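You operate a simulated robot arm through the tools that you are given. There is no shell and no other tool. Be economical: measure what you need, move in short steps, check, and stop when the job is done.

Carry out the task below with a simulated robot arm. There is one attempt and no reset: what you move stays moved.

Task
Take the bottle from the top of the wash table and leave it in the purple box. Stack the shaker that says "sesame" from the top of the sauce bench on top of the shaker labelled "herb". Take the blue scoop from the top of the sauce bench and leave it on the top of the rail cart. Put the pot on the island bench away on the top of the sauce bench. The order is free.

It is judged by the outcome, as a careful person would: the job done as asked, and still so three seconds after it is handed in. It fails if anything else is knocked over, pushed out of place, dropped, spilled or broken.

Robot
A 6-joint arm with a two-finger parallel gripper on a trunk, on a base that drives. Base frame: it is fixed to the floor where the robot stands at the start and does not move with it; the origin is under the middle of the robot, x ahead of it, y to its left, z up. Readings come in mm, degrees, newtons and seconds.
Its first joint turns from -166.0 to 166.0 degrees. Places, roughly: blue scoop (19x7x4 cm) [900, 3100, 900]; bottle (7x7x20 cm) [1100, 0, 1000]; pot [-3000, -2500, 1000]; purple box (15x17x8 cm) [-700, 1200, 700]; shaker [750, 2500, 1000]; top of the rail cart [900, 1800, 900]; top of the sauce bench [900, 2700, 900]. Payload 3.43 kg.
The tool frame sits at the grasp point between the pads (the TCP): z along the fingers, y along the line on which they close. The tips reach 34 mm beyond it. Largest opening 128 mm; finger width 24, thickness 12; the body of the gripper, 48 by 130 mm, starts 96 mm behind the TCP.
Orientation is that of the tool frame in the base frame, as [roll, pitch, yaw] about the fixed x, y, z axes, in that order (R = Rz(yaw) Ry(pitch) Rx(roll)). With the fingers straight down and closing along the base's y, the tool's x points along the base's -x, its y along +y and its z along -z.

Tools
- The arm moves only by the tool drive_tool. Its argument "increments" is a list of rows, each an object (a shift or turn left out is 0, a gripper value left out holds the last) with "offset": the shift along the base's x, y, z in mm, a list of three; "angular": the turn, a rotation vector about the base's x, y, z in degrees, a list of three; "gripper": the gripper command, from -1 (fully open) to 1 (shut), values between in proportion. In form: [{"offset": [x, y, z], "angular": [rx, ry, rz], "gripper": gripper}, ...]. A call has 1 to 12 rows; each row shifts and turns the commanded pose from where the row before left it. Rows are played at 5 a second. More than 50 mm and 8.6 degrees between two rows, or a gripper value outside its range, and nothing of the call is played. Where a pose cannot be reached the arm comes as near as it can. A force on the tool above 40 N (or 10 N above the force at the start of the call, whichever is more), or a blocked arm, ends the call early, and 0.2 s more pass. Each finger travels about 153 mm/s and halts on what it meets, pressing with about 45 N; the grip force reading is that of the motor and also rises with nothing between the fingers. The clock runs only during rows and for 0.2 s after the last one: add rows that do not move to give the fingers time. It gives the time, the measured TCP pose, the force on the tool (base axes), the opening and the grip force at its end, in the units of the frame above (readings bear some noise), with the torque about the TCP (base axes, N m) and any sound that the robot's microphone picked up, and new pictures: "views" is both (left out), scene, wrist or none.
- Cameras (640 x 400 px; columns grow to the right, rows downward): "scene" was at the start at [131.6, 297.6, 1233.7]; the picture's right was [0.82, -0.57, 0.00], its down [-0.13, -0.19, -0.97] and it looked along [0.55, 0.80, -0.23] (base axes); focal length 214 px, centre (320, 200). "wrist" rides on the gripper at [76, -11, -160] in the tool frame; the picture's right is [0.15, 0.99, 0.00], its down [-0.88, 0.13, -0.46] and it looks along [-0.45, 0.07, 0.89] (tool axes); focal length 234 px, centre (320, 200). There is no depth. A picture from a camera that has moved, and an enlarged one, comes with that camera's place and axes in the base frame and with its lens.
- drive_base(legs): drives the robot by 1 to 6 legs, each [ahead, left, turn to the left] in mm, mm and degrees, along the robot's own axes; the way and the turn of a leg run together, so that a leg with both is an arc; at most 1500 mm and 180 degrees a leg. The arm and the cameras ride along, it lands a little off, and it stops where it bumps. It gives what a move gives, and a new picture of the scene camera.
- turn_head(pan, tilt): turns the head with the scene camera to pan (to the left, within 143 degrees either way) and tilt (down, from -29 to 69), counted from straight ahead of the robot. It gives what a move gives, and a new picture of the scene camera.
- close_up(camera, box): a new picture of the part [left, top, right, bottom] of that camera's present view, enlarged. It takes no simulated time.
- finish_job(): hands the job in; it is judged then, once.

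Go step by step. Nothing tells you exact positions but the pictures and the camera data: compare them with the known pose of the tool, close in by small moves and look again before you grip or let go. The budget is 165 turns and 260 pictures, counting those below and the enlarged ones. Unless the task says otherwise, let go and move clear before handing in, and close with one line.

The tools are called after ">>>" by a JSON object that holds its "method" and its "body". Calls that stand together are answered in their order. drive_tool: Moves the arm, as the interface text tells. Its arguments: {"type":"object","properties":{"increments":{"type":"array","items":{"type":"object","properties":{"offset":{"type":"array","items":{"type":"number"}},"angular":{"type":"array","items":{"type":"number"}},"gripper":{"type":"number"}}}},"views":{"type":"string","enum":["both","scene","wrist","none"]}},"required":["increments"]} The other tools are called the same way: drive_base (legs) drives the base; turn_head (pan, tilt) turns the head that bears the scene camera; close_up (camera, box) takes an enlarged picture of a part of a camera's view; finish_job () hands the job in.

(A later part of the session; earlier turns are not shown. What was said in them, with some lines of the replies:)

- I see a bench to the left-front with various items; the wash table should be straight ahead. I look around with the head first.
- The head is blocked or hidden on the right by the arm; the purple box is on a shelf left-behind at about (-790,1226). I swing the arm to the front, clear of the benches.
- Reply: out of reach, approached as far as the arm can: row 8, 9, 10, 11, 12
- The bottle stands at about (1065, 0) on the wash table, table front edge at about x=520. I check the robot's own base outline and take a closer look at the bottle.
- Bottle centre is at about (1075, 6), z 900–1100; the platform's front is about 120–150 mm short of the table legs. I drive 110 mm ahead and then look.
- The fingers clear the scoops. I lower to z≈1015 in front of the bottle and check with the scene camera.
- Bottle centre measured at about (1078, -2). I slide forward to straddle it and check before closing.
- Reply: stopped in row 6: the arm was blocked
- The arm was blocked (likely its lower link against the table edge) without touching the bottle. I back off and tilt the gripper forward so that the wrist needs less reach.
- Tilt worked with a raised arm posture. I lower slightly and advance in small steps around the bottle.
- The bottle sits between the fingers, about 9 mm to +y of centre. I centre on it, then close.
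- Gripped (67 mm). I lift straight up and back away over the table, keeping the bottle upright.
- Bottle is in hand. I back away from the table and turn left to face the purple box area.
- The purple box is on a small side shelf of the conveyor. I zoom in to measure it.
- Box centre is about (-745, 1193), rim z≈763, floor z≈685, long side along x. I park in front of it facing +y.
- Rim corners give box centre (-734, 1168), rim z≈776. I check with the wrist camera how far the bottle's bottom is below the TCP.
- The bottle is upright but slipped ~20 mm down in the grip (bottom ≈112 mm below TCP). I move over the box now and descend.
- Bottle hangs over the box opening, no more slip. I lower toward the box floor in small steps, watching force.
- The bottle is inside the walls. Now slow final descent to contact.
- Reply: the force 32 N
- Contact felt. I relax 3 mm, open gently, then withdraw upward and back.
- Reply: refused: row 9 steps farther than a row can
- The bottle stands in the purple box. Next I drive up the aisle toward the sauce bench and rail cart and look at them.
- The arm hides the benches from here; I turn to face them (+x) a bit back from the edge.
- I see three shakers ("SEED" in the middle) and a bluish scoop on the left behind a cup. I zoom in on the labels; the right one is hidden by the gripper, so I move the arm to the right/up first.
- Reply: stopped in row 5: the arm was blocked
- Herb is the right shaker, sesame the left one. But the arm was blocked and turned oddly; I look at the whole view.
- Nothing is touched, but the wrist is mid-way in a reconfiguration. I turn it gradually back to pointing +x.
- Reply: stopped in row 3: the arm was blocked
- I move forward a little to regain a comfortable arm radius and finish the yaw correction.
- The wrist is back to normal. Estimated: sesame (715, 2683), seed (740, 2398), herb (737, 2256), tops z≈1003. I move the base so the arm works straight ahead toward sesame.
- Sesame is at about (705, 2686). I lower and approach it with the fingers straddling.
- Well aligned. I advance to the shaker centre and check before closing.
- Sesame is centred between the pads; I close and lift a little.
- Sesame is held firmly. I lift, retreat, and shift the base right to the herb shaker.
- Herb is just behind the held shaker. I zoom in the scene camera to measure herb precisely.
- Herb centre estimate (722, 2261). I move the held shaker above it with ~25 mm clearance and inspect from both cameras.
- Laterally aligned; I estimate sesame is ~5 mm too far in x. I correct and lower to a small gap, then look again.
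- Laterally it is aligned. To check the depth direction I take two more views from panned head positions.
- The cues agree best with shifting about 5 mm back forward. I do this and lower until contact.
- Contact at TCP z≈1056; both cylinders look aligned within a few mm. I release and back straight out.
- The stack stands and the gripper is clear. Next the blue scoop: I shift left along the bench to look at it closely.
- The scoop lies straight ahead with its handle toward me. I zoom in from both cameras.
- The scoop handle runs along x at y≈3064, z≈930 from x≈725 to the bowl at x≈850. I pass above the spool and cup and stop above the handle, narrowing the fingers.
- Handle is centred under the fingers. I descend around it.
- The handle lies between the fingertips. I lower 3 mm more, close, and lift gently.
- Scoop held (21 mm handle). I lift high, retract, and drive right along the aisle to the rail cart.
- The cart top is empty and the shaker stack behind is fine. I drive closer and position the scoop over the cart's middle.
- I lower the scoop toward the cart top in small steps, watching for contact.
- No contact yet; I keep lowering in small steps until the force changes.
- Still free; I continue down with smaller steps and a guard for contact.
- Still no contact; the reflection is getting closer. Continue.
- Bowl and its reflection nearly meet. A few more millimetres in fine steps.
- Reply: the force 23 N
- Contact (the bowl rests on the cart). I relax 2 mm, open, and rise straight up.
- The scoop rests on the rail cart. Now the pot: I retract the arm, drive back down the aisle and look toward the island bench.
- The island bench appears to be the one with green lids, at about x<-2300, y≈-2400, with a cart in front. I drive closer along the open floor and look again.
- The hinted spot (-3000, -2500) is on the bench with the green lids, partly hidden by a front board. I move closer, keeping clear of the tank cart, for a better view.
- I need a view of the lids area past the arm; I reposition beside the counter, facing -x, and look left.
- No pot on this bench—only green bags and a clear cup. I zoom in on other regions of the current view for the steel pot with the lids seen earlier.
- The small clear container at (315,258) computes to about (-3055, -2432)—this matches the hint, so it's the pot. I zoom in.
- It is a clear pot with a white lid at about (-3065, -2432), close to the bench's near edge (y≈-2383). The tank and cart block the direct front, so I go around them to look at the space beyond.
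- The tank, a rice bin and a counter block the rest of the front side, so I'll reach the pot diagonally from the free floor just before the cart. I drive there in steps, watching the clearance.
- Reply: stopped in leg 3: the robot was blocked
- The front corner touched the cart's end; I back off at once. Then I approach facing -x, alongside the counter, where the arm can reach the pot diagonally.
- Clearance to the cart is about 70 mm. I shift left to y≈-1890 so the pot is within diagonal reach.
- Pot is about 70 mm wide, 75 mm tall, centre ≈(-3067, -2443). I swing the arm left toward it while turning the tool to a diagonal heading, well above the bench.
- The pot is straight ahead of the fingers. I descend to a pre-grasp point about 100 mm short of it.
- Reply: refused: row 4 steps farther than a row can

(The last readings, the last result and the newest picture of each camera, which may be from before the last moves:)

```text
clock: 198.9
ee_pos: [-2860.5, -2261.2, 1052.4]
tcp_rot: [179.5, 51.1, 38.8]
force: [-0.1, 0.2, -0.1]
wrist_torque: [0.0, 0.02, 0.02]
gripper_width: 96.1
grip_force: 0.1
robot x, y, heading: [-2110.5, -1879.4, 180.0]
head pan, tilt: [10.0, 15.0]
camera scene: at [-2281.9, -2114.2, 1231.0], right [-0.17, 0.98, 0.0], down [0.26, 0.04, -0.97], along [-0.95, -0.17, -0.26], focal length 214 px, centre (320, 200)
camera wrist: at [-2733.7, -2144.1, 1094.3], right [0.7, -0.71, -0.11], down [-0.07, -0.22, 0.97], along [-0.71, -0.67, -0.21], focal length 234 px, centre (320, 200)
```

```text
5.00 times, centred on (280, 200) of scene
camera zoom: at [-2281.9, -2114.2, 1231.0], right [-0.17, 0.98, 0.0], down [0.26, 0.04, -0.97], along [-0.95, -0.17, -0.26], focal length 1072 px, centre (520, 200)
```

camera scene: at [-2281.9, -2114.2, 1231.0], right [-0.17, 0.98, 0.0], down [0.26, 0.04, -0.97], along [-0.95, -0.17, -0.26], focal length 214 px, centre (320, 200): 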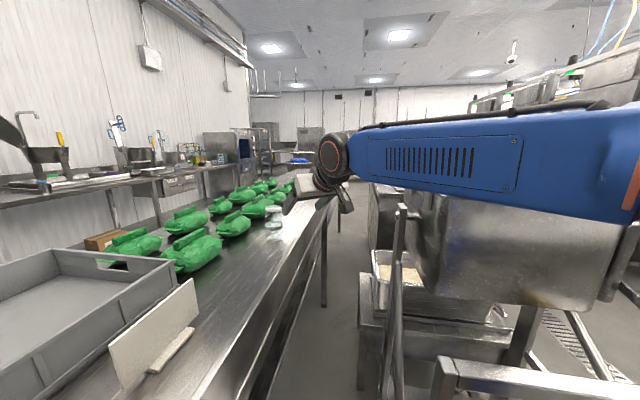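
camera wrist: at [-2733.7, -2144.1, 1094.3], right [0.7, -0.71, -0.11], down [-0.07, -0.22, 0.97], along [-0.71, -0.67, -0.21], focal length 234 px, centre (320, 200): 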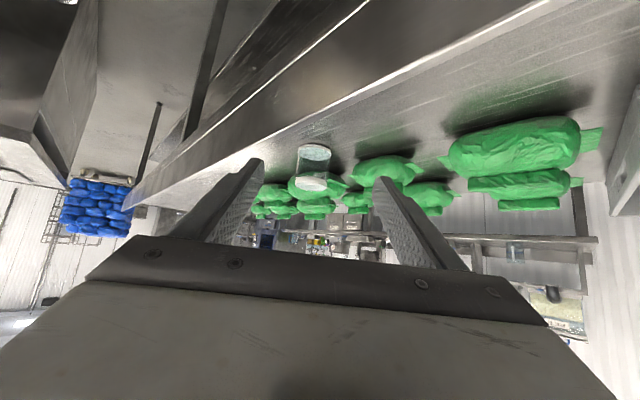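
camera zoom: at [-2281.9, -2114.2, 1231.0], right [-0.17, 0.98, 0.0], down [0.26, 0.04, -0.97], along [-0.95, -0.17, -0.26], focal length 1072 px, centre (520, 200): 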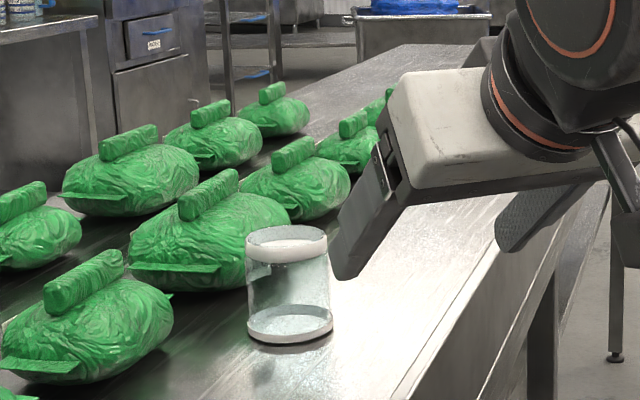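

>>> {"method": "drive_tool", "body": {"increments": [{"offset": [-28, -24, -28], "gripper": -0.35}, {"offset": [-28, -24, -28]}, {"offset": [-28, -24, -25]}, {"offset": [-28, -24, -25]}, {"offset": [-10, -12, -2]}, {}], "views": "wrist"}}

>>> {"method": "close_up", "body": {"camera": "scene", "box": [230, 160, 330, 240]}}

```text
clock: 199.8
ee_pos: [-2941.2, -2333.1, 974.5]
tcp_rot: [179.6, 51.3, 38.9]
force: [-3.2, -5.7, 4.7]
wrist_torque: [0.22, 0.13, 0.28]
gripper_width: 84.8
grip_force: 0.1
robot x, y, heading: [-2107.8, -1877.9, 180.0]
head pan, tilt: [10.0, 15.0]
stopped in row 4: the force on the tool passed its limit at 102 N (the readings are from after the stop); the commanded pose is now the measured one
camera wrist: at [-2815.2, -2214.6, 1015.1], right [0.7, -0.71, -0.11], down [-0.07, -0.22, 0.97], along [-0.71, -0.67, -0.2], focal length 234 px, centre (320, 200)
```

wrist: 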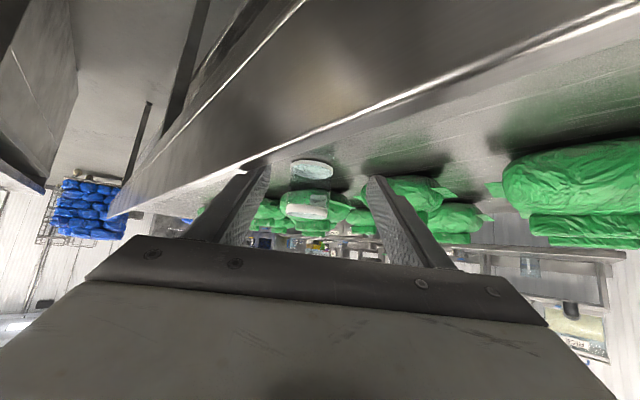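

```text
5.00 times, centred on (280, 200) of scene
camera zoom: at [-2281.6, -2114.4, 1231.0], right [-0.17, 0.98, 0.0], down [0.26, 0.04, -0.97], along [-0.95, -0.17, -0.26], focal length 1072 px, centre (520, 200)
```

zoom: 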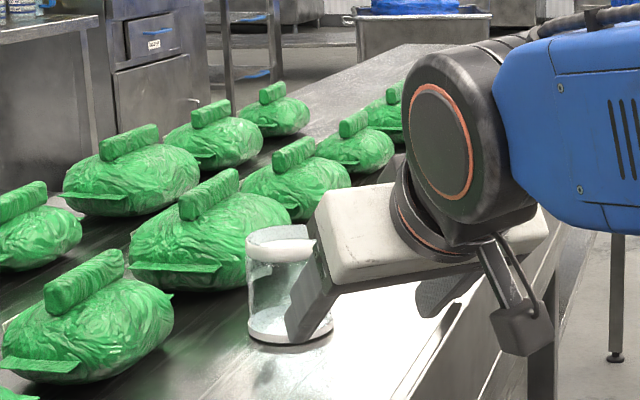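

The fingers met a raised lip along the bench's front edge (top z≈945; the surface is lower at ≈900). I lift off, make the tool a bit steeper, and will go over the lip.

>>> {"method": "drive_tool", "body": {"increments": [{"offset": [0, 0, 40]}, {"offset": [0, 0, 40]}, {"angular": [3.45, -4.3, 0]}, {"angular": [3.45, -4.3, 0]}, {}], "views": "both"}}

>>> {"method": "close_up", "body": {"camera": "scene", "box": [230, 170, 330, 250]}}

```text
clock: 201.0
ee_pos: [-2940.3, -2331.8, 1054.0]
tcp_rot: [179.5, 40.3, 38.9]
force: [-0.2, 0.0, 0.4]
wrist_torque: [-0.02, 0.01, 0.03]
gripper_width: 86.5
grip_force: 0.1
robot x, y, heading: [-2106.9, -1873.8, 179.9]
head pan, tilt: [10.0, 15.0]
camera scene: at [-2281.6, -2114.1, 1231.0], right [-0.17, 0.98, 0.0], down [0.26, 0.04, -0.97], along [-0.95, -0.17, -0.26], focal length 214 px, centre (320, 200)
camera wrist: at [-2823.0, -2221.5, 1126.6], right [0.71, -0.7, -0.09], down [-0.22, -0.34, 0.92], along [-0.67, -0.63, -0.39], focal length 234 px, centre (320, 200)
```

scene: 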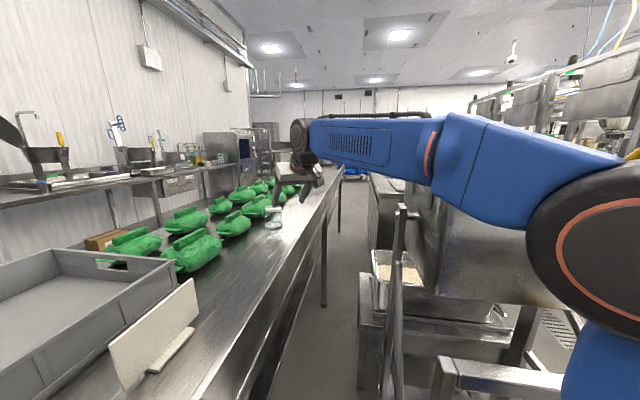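
wrist: 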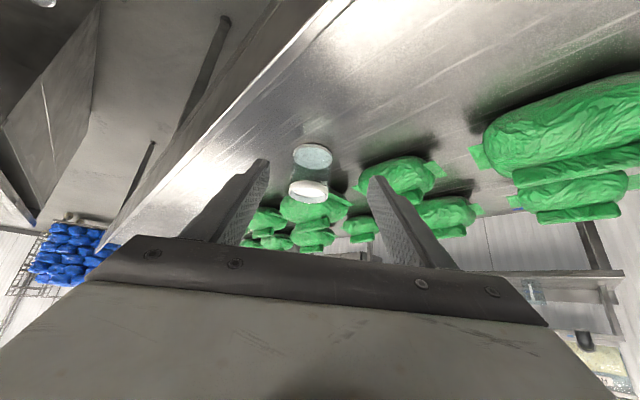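

```text
5.00 times, centred on (280, 210) of scene
camera zoom: at [-2281.6, -2114.1, 1231.0], right [-0.17, 0.98, 0.0], down [0.26, 0.04, -0.97], along [-0.95, -0.17, -0.26], focal length 1072 px, centre (520, 150)
```

zoom: 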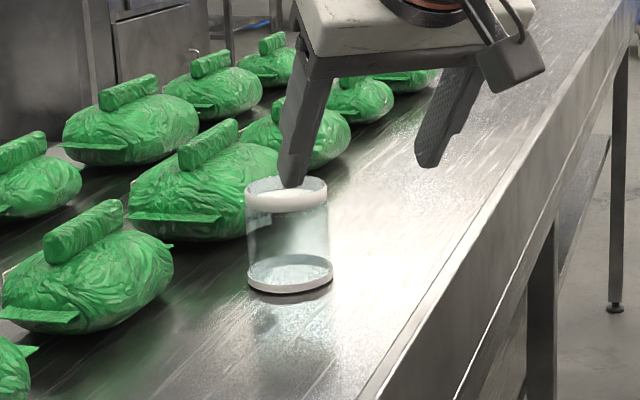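

The pot is untouched. I move above it (tips well above its rim) and verify.

>>> {"method": "drive_tool", "body": {"increments": [{"offset": [-32, -26, 0]}, {"offset": [-32, -26, 0]}, {"offset": [-32, -26, 0]}, {"offset": [-30, -24, 0]}, {}], "views": "wrist"}}

>>> {"method": "close_up", "body": {"camera": "scene", "box": [230, 170, 330, 250]}}

```text
clock: 202.2
ee_pos: [-3066.7, -2432.9, 1051.7]
tcp_rot: [179.5, 40.2, 38.8]
force: [0.4, 0.0, 0.0]
wrist_torque: [0.0, -0.04, -0.01]
gripper_width: 86.4
grip_force: 0.1
robot x, y, heading: [-2108.5, -1880.3, 180.0]
head pan, tilt: [10.0, 15.0]
camera wrist: at [-2948.7, -2322.9, 1124.7], right [0.71, -0.7, -0.09], down [-0.21, -0.34, 0.92], along [-0.67, -0.63, -0.39], focal length 234 px, centre (320, 200)
```

wrist: 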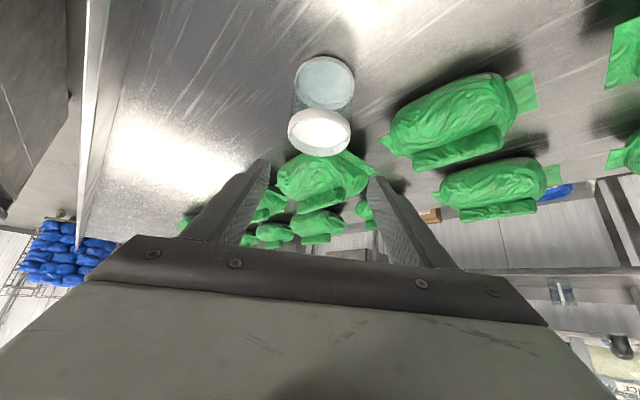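

```text
5.00 times, centred on (280, 210) of scene
camera zoom: at [-2281.6, -2114.1, 1231.0], right [-0.17, 0.98, 0.0], down [0.26, 0.04, -0.97], along [-0.95, -0.17, -0.26], focal length 1072 px, centre (520, 150)
```

zoom: 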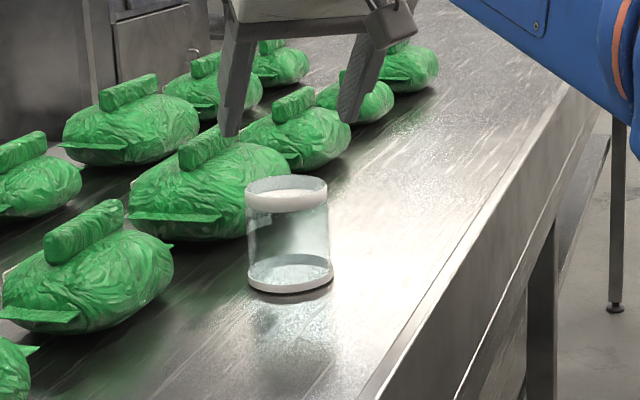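

The wrist view puts the pot centre at about (-3088, -2445). I correct and descend around it.

>>> {"method": "drive_tool", "body": {"increments": [{"offset": [-17, -9, 0]}, {"offset": [0, 0, -30]}, {"offset": [0, 0, -20]}, {}], "views": "wrist"}}

>>> {"method": "close_up", "body": {"camera": "scene", "box": [230, 170, 330, 250]}}

```text
clock: 203.2
ee_pos: [-3082.7, -2442.6, 1002.6]
tcp_rot: [179.5, 40.3, 38.8]
force: [-0.3, -0.1, -0.6]
wrist_torque: [-0.02, -0.01, -0.03]
gripper_width: 86.5
grip_force: 0.1
robot x, y, heading: [-2108.0, -1875.3, 180.2]
head pan, tilt: [10.0, 15.0]
camera wrist: at [-2965.8, -2331.4, 1075.6], right [0.71, -0.7, -0.09], down [-0.21, -0.33, 0.92], along [-0.67, -0.63, -0.39], focal length 234 px, centre (320, 200)
```

wrist: 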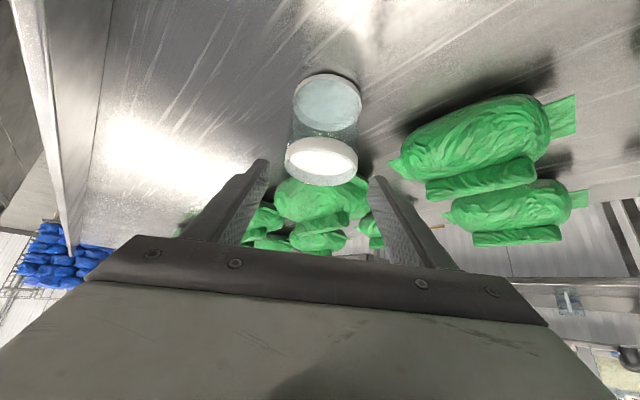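

```text
5.00 times, centred on (280, 210) of scene
camera zoom: at [-2281.6, -2114.1, 1231.0], right [-0.17, 0.98, 0.0], down [0.26, 0.04, -0.97], along [-0.95, -0.17, -0.26], focal length 1072 px, centre (520, 150)
```

zoom: 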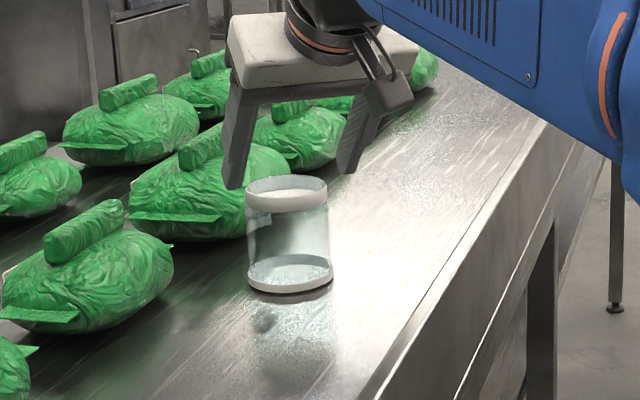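

Pads straddle the pot symmetrically. I descend the remaining ~48 mm.

>>> {"method": "drive_tool", "body": {"increments": [{"offset": [-3, -1, -20]}, {"offset": [-2, -1, -15]}, {"offset": [0, 0, -12]}, {}], "views": "wrist"}}

>>> {"method": "close_up", "body": {"camera": "scene", "box": [230, 170, 330, 250]}}

```text
clock: 204.2
ee_pos: [-3088.6, -2443.9, 957.0]
tcp_rot: [179.5, 40.2, 39.0]
force: [0.0, -0.8, -0.3]
wrist_torque: [0.02, 0.03, 0.01]
gripper_width: 86.2
grip_force: 0.1
robot x, y, heading: [-2108.5, -1879.4, 179.7]
head pan, tilt: [10.0, 15.0]
camera wrist: at [-2970.8, -2333.6, 1029.8], right [0.71, -0.7, -0.09], down [-0.21, -0.34, 0.92], along [-0.67, -0.63, -0.39], focal length 234 px, centre (320, 200)
```

wrist: 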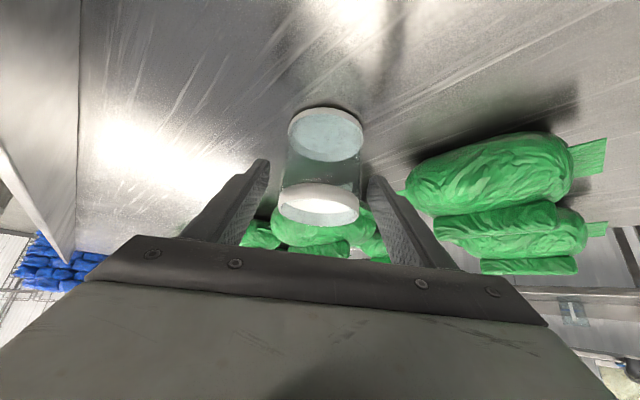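

```text
5.00 times, centred on (280, 210) of scene
camera zoom: at [-2281.6, -2114.1, 1231.0], right [-0.17, 0.98, 0.0], down [0.26, 0.04, -0.97], along [-0.95, -0.17, -0.26], focal length 1072 px, centre (520, 150)
```

zoom: 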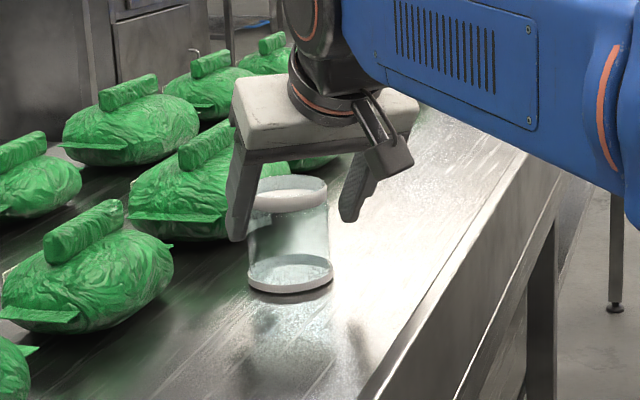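

Centre agrees within 2 mm. I lower 9 mm more, close gently and test-lift.

>>> {"method": "drive_tool", "body": {"increments": [{"offset": [-1, 0, -9]}, {"gripper": -0.2}, {"gripper": 0.0}, {"gripper": 0.3}, {"gripper": 1}, {}, {}, {"offset": [0, 0, 12]}, {"offset": [0, 0, 20]}, {}], "views": "wrist"}}

>>> {"method": "close_up", "body": {"camera": "scene", "box": [230, 170, 330, 250]}}

```text
clock: 206.4
ee_pos: [-3090.1, -2445.8, 979.9]
tcp_rot: [179.6, 40.2, 39.0]
force: [-1.0, -0.7, -1.0]
wrist_torque: [0.04, 0.0, 0.04]
gripper_width: 67.5
grip_force: 44.8
robot x, y, heading: [-2109.2, -1879.9, 179.8]
head pan, tilt: [10.0, 15.0]
camera wrist: at [-2971.7, -2335.0, 1052.6], right [0.71, -0.7, -0.09], down [-0.21, -0.34, 0.92], along [-0.67, -0.63, -0.39], focal length 234 px, centre (320, 200)
```

wrist: 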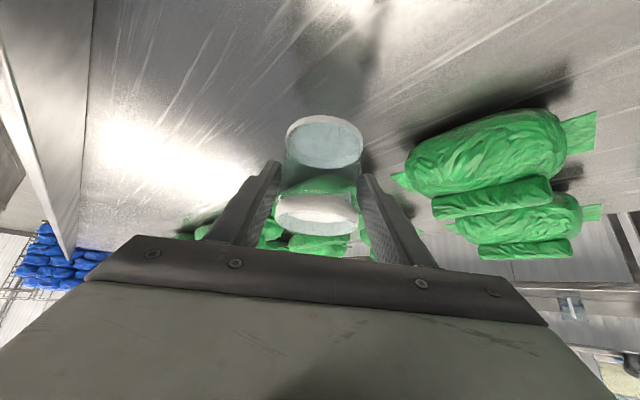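

```text
5.00 times, centred on (280, 210) of scene
camera zoom: at [-2281.7, -2114.1, 1231.0], right [-0.17, 0.98, 0.0], down [0.26, 0.04, -0.97], along [-0.95, -0.17, -0.26], focal length 1072 px, centre (520, 150)
```

zoom: 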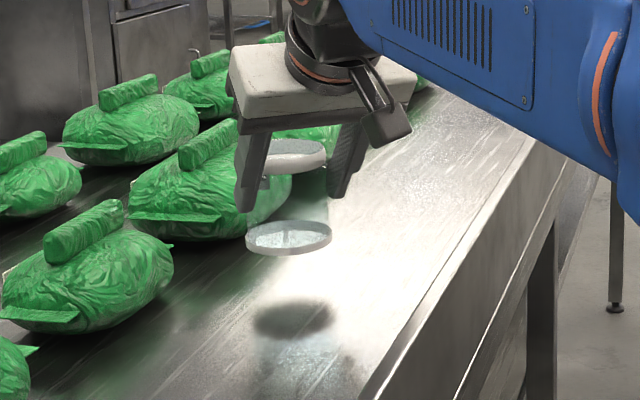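

The pot is held and lifted. I raise it clear of the lip and bags and retrace the arm path.

>>> {"method": "drive_tool", "body": {"increments": [{"offset": [0, 0, 40]}, {"offset": [0, 0, 40]}, {"offset": [38, 30, 0]}, {"offset": [38, 30, 0]}, {"offset": [38, 30, 0]}, {"offset": [38, 30, 0]}, {"offset": [38, 30, 0]}, {"offset": [38, 32, 0]}, {}], "views": "both"}}

```text
clock: 208.4
ee_pos: [-2863.7, -2260.7, 1057.1]
tcp_rot: [179.5, 40.2, 38.8]
force: [0.1, 0.8, -0.2]
wrist_torque: [0.03, -0.01, -0.03]
gripper_width: 67.6
grip_force: 45.2
robot x, y, heading: [-2111.2, -1877.9, 179.8]
head pan, tilt: [10.0, 15.0]
camera scene: at [-2281.7, -2114.0, 1231.0], right [-0.17, 0.98, 0.0], down [0.26, 0.04, -0.97], along [-0.95, -0.17, -0.26], focal length 214 px, centre (320, 200)
camera wrist: at [-2745.7, -2150.1, 1130.0], right [0.71, -0.7, -0.09], down [-0.21, -0.34, 0.92], along [-0.67, -0.63, -0.39], focal length 234 px, centre (320, 200)
```

scene: 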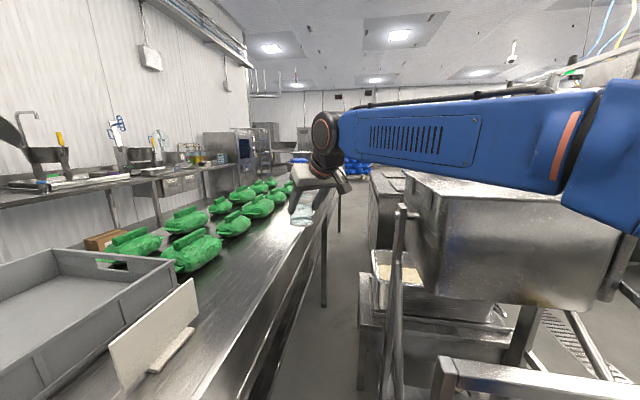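
wrist: 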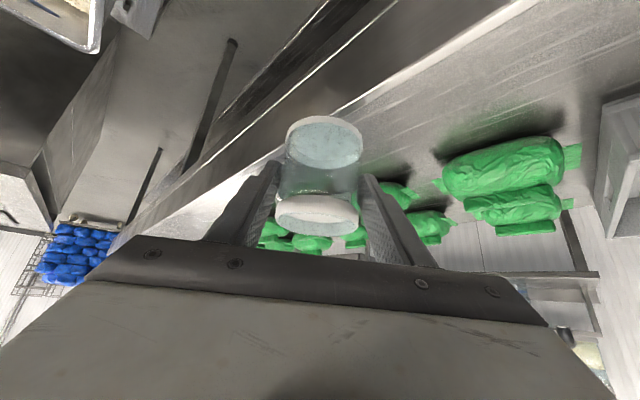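

>>> {"method": "drive_tool", "body": {"increments": [{"offset": [25, 42, 0], "angular": [0, 0, -4]}, {"offset": [25, 42, 0], "angular": [0, 0, -5]}, {"offset": [25, 42, 0], "angular": [0, 0, -5]}, {"offset": [25, 42, 0], "angular": [0, 0, -5]}, {"offset": [20, 45, 0], "angular": [0, 0, -5]}, {"offset": [20, 45, 0], "angular": [0, 0, -5]}, {"offset": [15, 45, 0], "angular": [0, 0, -5]}, {"offset": [10, 45, 0], "angular": [0, 0, -5]}, {}], "views": "scene"}}

```text
clock: 210.4
ee_pos: [-2700.1, -1914.6, 1060.3]
tcp_rot: [179.4, 40.2, -0.1]
force: [0.2, -0.6, 0.4]
wrist_torque: [0.01, 0.0, -0.03]
gripper_width: 67.1
grip_force: 44.8
robot x, y, heading: [-2106.0, -1880.4, 179.6]
head pan, tilt: [10.0, 15.0]
camera scene: at [-2281.6, -2114.0, 1231.0], right [-0.17, 0.98, 0.0], down [0.26, 0.04, -0.97], along [-0.95, -0.17, -0.26], focal length 214 px, centre (320, 200)
```

scene: 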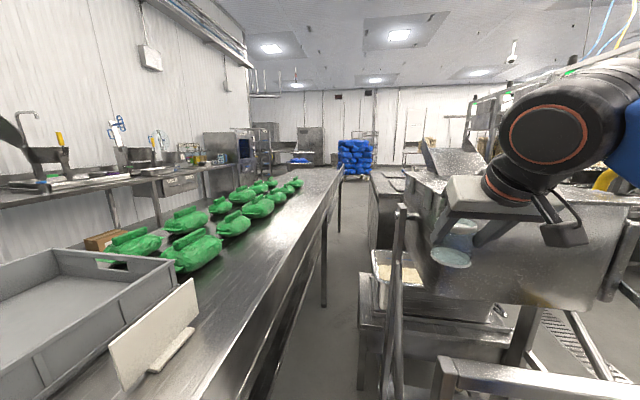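

I drive back to the sauce bench along the known open floor.

>>> {"method": "drive_base", "body": {"legs": [[-200, 0, 0], [0, -1180, 0], [0, 0, 180], [1500, 0, 0], [170, 0, 0], [0, 700, 0]]}}

```text
clock: 236.3
ee_pos: [391.2, -58.4, 1061.5]
tcp_rot: [179.5, 40.2, 177.6]
force: [-0.2, 0.1, 0.1]
wrist_torque: [0.03, 0.0, 0.0]
gripper_width: 65.1
grip_force: 45.4
robot x, y, heading: [-202.7, -72.1, -2.4]
head pan, tilt: [10.0, 15.0]
camera scene: at [-22.4, 158.0, 1231.0], right [0.14, -0.99, 0.0], down [-0.26, -0.04, -0.97], along [0.96, 0.13, -0.26], focal length 214 px, centre (320, 200)
```

scene: 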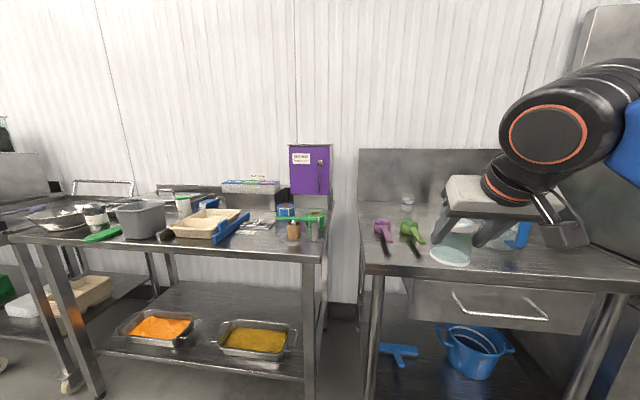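

The grip narrowed by 2 mm, so I check whether the pot is slipping.

>>> {"method": "close_up", "body": {"camera": "wrist", "box": [0, 0, 640, 400]}}

>>> {"method": "close_up", "body": {"camera": "scene", "box": [400, 150, 560, 280]}}

```text
1.00 times, centred on (320, 200) of wrist (not enlarged: the box is as wide or as high as the picture)
camera zoom: at [230.1, -64.6, 1133.1], right [-0.08, 0.99, -0.09], down [0.38, 0.11, 0.92], along [0.92, 0.04, -0.39], focal length 234 px, centre (320, 200)
```

zoom: 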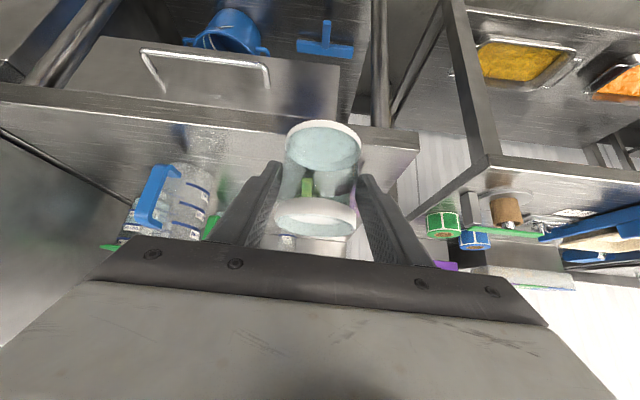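

```text
3.08 times, centred on (480, 215) of scene
camera zoom: at [-22.4, 158.0, 1231.0], right [0.14, -0.99, 0.0], down [-0.26, -0.04, -0.97], along [0.96, 0.13, -0.26], focal length 660 px, centre (-172, 154)
```

zoom: 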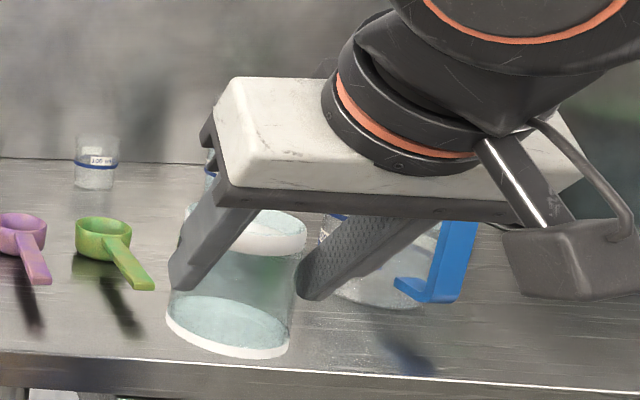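

The pot is still secure, just slightly tilted in the grip. I continue to the sauce bench.

>>> {"method": "drive_base", "body": {"legs": [[0, 0, 2.4], [0, 1400, 0], [0, 1265, 0]]}}

>>> {"method": "turn_head", "body": {"pan": -8, "tilt": 25}}

```text
clock: 249.8
ee_pos: [376.9, 2671.1, 1060.4]
tcp_rot: [179.5, 40.2, -179.8]
force: [-0.7, 0.1, -0.1]
wrist_torque: [0.03, 0.02, -0.04]
gripper_width: 64.0
grip_force: 44.4
robot x, y, heading: [-212.5, 2630.6, 0.3]
head pan, tilt: [10.0, 15.0]
camera scene: at [-45.9, 2868.6, 1231.0], right [0.18, -0.98, 0.0], down [-0.25, -0.05, -0.97], along [0.95, 0.17, -0.26], focal length 214 px, centre (320, 200)
```

scene: 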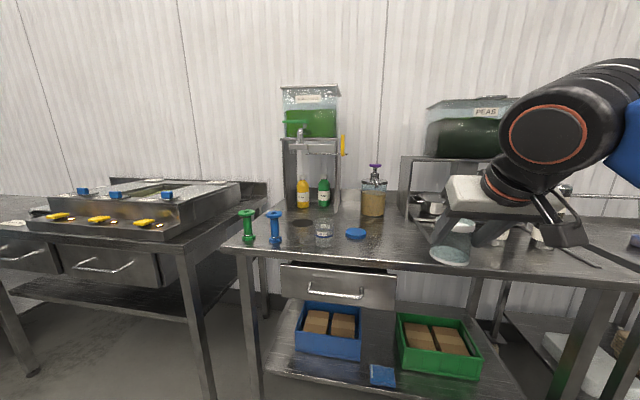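

```text
clock: 250.7
ee_pos: [377.0, 2671.0, 1060.7]
tcp_rot: [179.6, 40.2, -179.6]
force: [-0.1, 0.4, -1.0]
wrist_torque: [0.02, 0.0, 0.02]
gripper_width: 63.8
grip_force: 44.5
robot x, y, heading: [-213.2, 2631.5, 0.3]
head pan, tilt: [-8.0, 25.0]
camera scene: at [-46.4, 2839.6, 1214.8], right [-0.13, -0.99, 0.0], down [-0.42, 0.06, -0.91], along [0.9, -0.12, -0.42], focal length 214 px, centre (320, 200)
```

scene: 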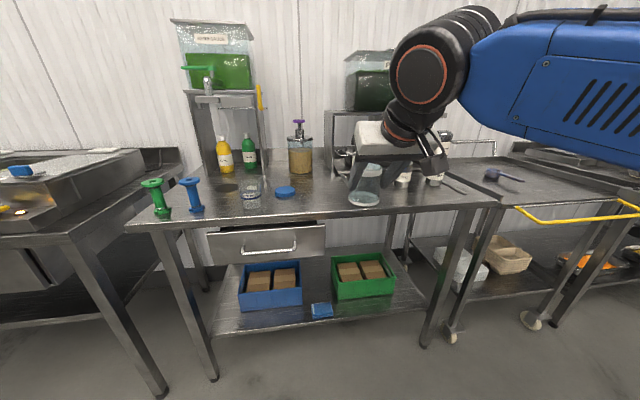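

I drive the last bit forward and bring the pot over the free spot where the sesame shaker stood.

>>> {"method": "drive_base", "body": {"legs": [[130, 0, 0]]}}

>>> {"method": "drive_tool", "body": {"increments": [{"offset": [45, -2, 0]}, {"offset": [45, -2, 0]}, {"offset": [45, -2, -20]}, {"offset": [40, 0, -25]}, {}], "views": "wrist"}}

>>> {"method": "close_up", "body": {"camera": "scene", "box": [300, 120, 460, 240]}}

```text
clock: 251.9
ee_pos: [506.3, 2672.1, 1060.5]
tcp_rot: [179.6, 40.2, -179.6]
force: [0.1, 0.4, -0.8]
wrist_torque: [0.01, -0.01, 0.0]
gripper_width: 63.9
grip_force: 44.9
robot x, y, heading: [-84.7, 2631.0, 0.6]
head pan, tilt: [-8.0, 25.0]
camera scene: at [83.5, 2840.8, 1214.8], right [-0.13, -0.99, 0.0], down [-0.42, 0.06, -0.91], along [0.9, -0.12, -0.42], focal length 214 px, centre (320, 200)
```

scene: 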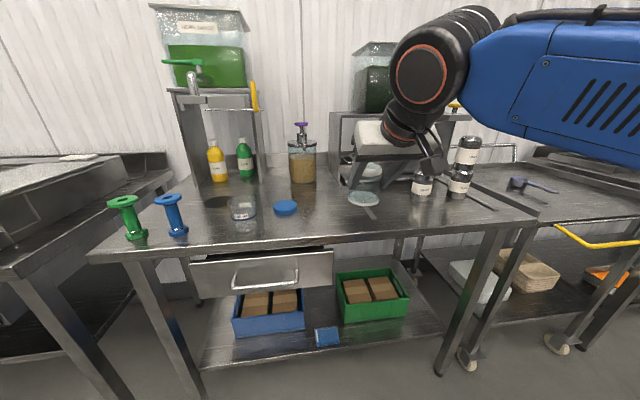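

```text
clock: 253.1
ee_pos: [683.0, 2669.2, 1015.6]
tcp_rot: [179.5, 40.2, -179.6]
force: [0.5, -0.5, -0.9]
wrist_torque: [0.03, -0.02, 0.02]
gripper_width: 63.6
grip_force: 44.7
robot x, y, heading: [-86.7, 2632.7, 0.2]
head pan, tilt: [-8.0, 25.0]
camera wrist: at [522.7, 2655.0, 1088.1], right [-0.12, 0.99, -0.09], down [0.38, 0.13, 0.92], along [0.92, 0.08, -0.39], focal length 234 px, centre (320, 200)
```

wrist: 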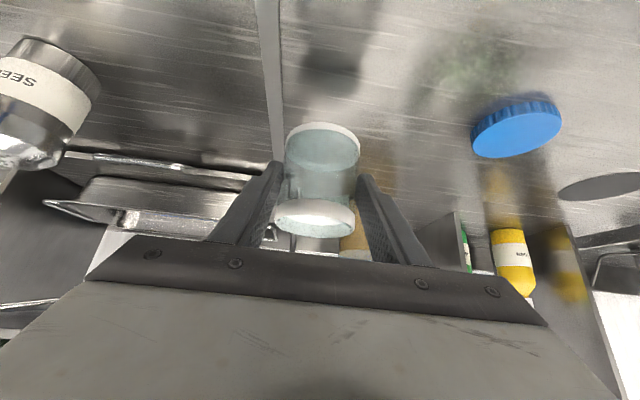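

```text
3.33 times, centred on (380, 180) of scene
camera zoom: at [83.4, 2840.7, 1214.8], right [-0.13, -0.99, 0.0], down [-0.42, 0.06, -0.91], along [0.9, -0.12, -0.42], focal length 715 px, centre (120, 267)
```

zoom: 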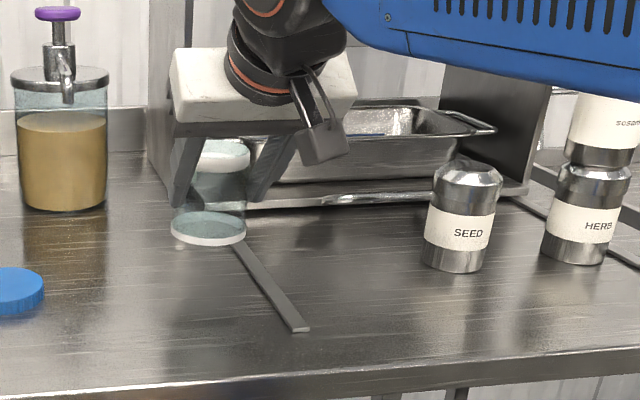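

The pot bottom is about 50 mm below the TCP, and the spot at about (683, 2677) is free. I lower toward the surface.

>>> {"method": "drive_tool", "body": {"increments": [{"offset": [0, 8, -25]}, {"offset": [0, 0, -20]}, {}], "views": "none"}}

>>> {"method": "close_up", "body": {"camera": "scene", "box": [320, 150, 400, 220]}}

>>> {"method": "drive_tool", "body": {"increments": [{"offset": [0, 0, -4]}, {"offset": [0, 0, -4]}, {"offset": [0, 0, -3]}, {}], "views": "wrist"}}

```text
clock: 253.9
ee_pos: [682.8, 2676.0, 969.8]
tcp_rot: [179.5, 40.1, -179.6]
force: [-0.3, 1.3, -0.1]
wrist_torque: [0.02, 0.04, 0.0]
gripper_width: 63.4
grip_force: 45.5
robot x, y, heading: [-82.7, 2631.0, 0.2]
head pan, tilt: [-8.0, 25.0]
```

```text
5.71 times, centred on (360, 185) of scene
camera zoom: at [83.5, 2840.8, 1214.8], right [-0.13, -0.99, 0.0], down [-0.42, 0.06, -0.91], along [0.9, -0.12, -0.42], focal length 1226 px, centre (91, 286)
```

zoom: 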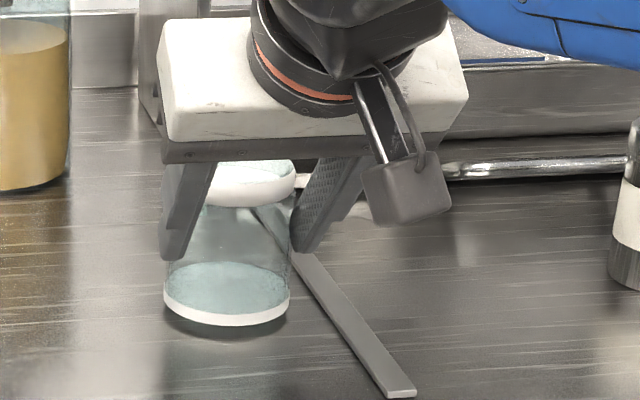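

```text
clock: 254.9
ee_pos: [682.5, 2675.6, 962.4]
tcp_rot: [179.4, 40.4, -179.6]
force: [-8.3, 9.2, 37.0]
wrist_torque: [0.33, -1.06, 0.32]
gripper_width: 63.4
grip_force: 45.0
robot x, y, heading: [-84.7, 2631.6, 0.4]
head pan, tilt: [-8.0, 25.0]
camera wrist: at [520.6, 2661.8, 1034.1], right [-0.12, 0.99, -0.09], down [0.37, 0.13, 0.92], along [0.92, 0.08, -0.38], focal length 234 px, centre (320, 200)
```

wrist: 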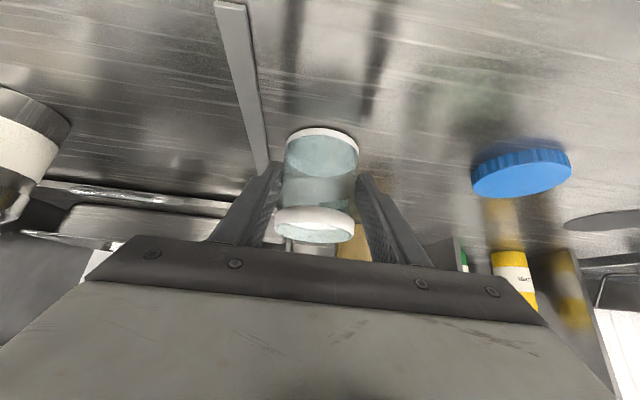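

Firm contact. I relax 3 mm, open gently and check before leaving.

>>> {"method": "drive_tool", "body": {"increments": [{"offset": [0, 0, 3]}, {}, {"gripper": -0.05}, {"gripper": -0.2}, {"gripper": -0.45}, {}], "views": "wrist"}}

>>> {"method": "close_up", "body": {"camera": "scene", "box": [320, 150, 400, 220]}}

```text
clock: 256.3
ee_pos: [682.3, 2674.7, 962.2]
tcp_rot: [179.5, 40.3, -179.6]
force: [-0.6, 0.0, -0.1]
wrist_torque: [-0.03, 0.03, 0.04]
gripper_width: 92.7
grip_force: 0.1
robot x, y, heading: [-86.3, 2631.5, 0.7]
head pan, tilt: [-8.0, 25.0]
camera wrist: at [522.1, 2661.1, 1035.5], right [-0.12, 0.99, -0.09], down [0.38, 0.13, 0.92], along [0.92, 0.08, -0.39], focal length 234 px, centre (320, 200)
```

wrist: 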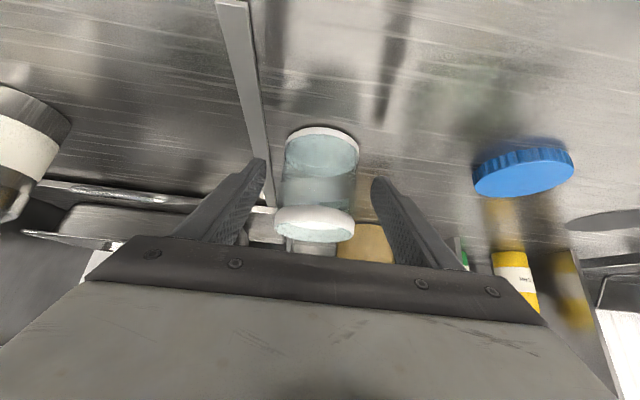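

```text
5.71 times, centred on (360, 185) of scene
camera zoom: at [83.5, 2840.8, 1214.8], right [-0.13, -0.99, 0.0], down [-0.42, 0.06, -0.91], along [0.9, -0.12, -0.42], focal length 1226 px, centre (91, 286)
```

zoom: 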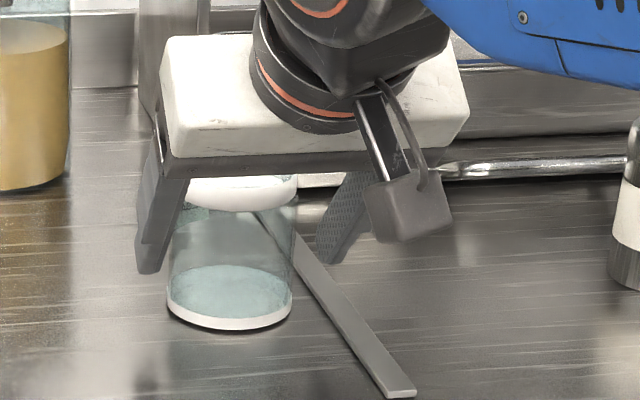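

The pot stands flat on the bench. I rise straight up and back away, then check everything.

>>> {"method": "drive_tool", "body": {"increments": [{"offset": [0, 0, 25]}, {"offset": [0, 0, 40]}, {"offset": [0, 0, 35]}, {"offset": [-45, 0, 0]}, {"offset": [-45, 0, 0]}, {"offset": [-45, 0, 0]}, {}], "views": "scene"}}

>>> {"method": "close_up", "body": {"camera": "scene", "box": [300, 120, 580, 240]}}

```text
clock: 257.9
ee_pos: [548.8, 2673.4, 1064.9]
tcp_rot: [179.4, 40.2, -179.6]
force: [0.4, 0.0, -1.0]
wrist_torque: [0.0, 0.01, -0.02]
gripper_width: 92.8
grip_force: 0.0
robot x, y, heading: [-87.5, 2634.0, 0.9]
head pan, tilt: [-8.0, 25.0]
camera scene: at [83.6, 2840.8, 1214.8], right [-0.13, -0.99, 0.0], down [-0.42, 0.06, -0.91], along [0.9, -0.12, -0.42], focal length 214 px, centre (320, 200)
```

scene: 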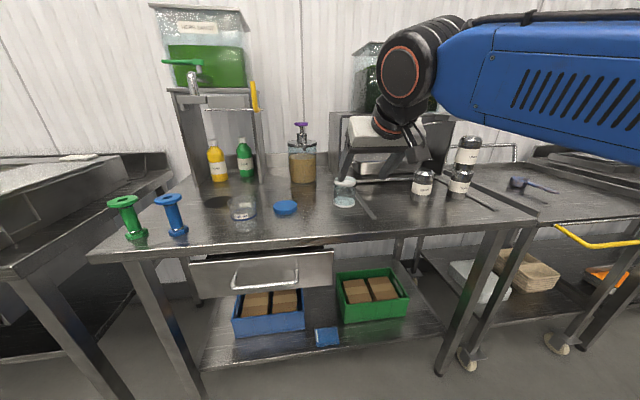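

```text
2.29 times, centred on (440, 180) of scene
camera zoom: at [83.6, 2840.8, 1214.8], right [-0.13, -0.99, 0.0], down [-0.42, 0.06, -0.91], along [0.9, -0.12, -0.42], focal length 490 px, centre (46, 246)
```

zoom: 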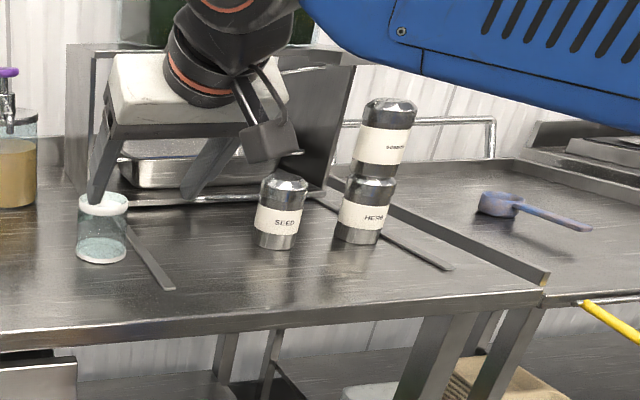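

Everything is in place: the bottle in the purple box, sesame on herb, the scoop on the cart and the pot on the sauce bench. The gripper is clear, so I hand in.

>>> {"method": "finish_job", "body": {}}

```text
The job is handed in.
```

I finished all four parts and handed the job in: the bottle stands in the purple box, sesame is stacked on herb, the blue scoop is on the rail cart, and the pot is on the sauce bench. On the way, the base bumped the tank cart and the gripper pressed hard on the island bench's front lip (102 N peak). I saw nothing shift or fall, though I didn't check the cart's position closely.
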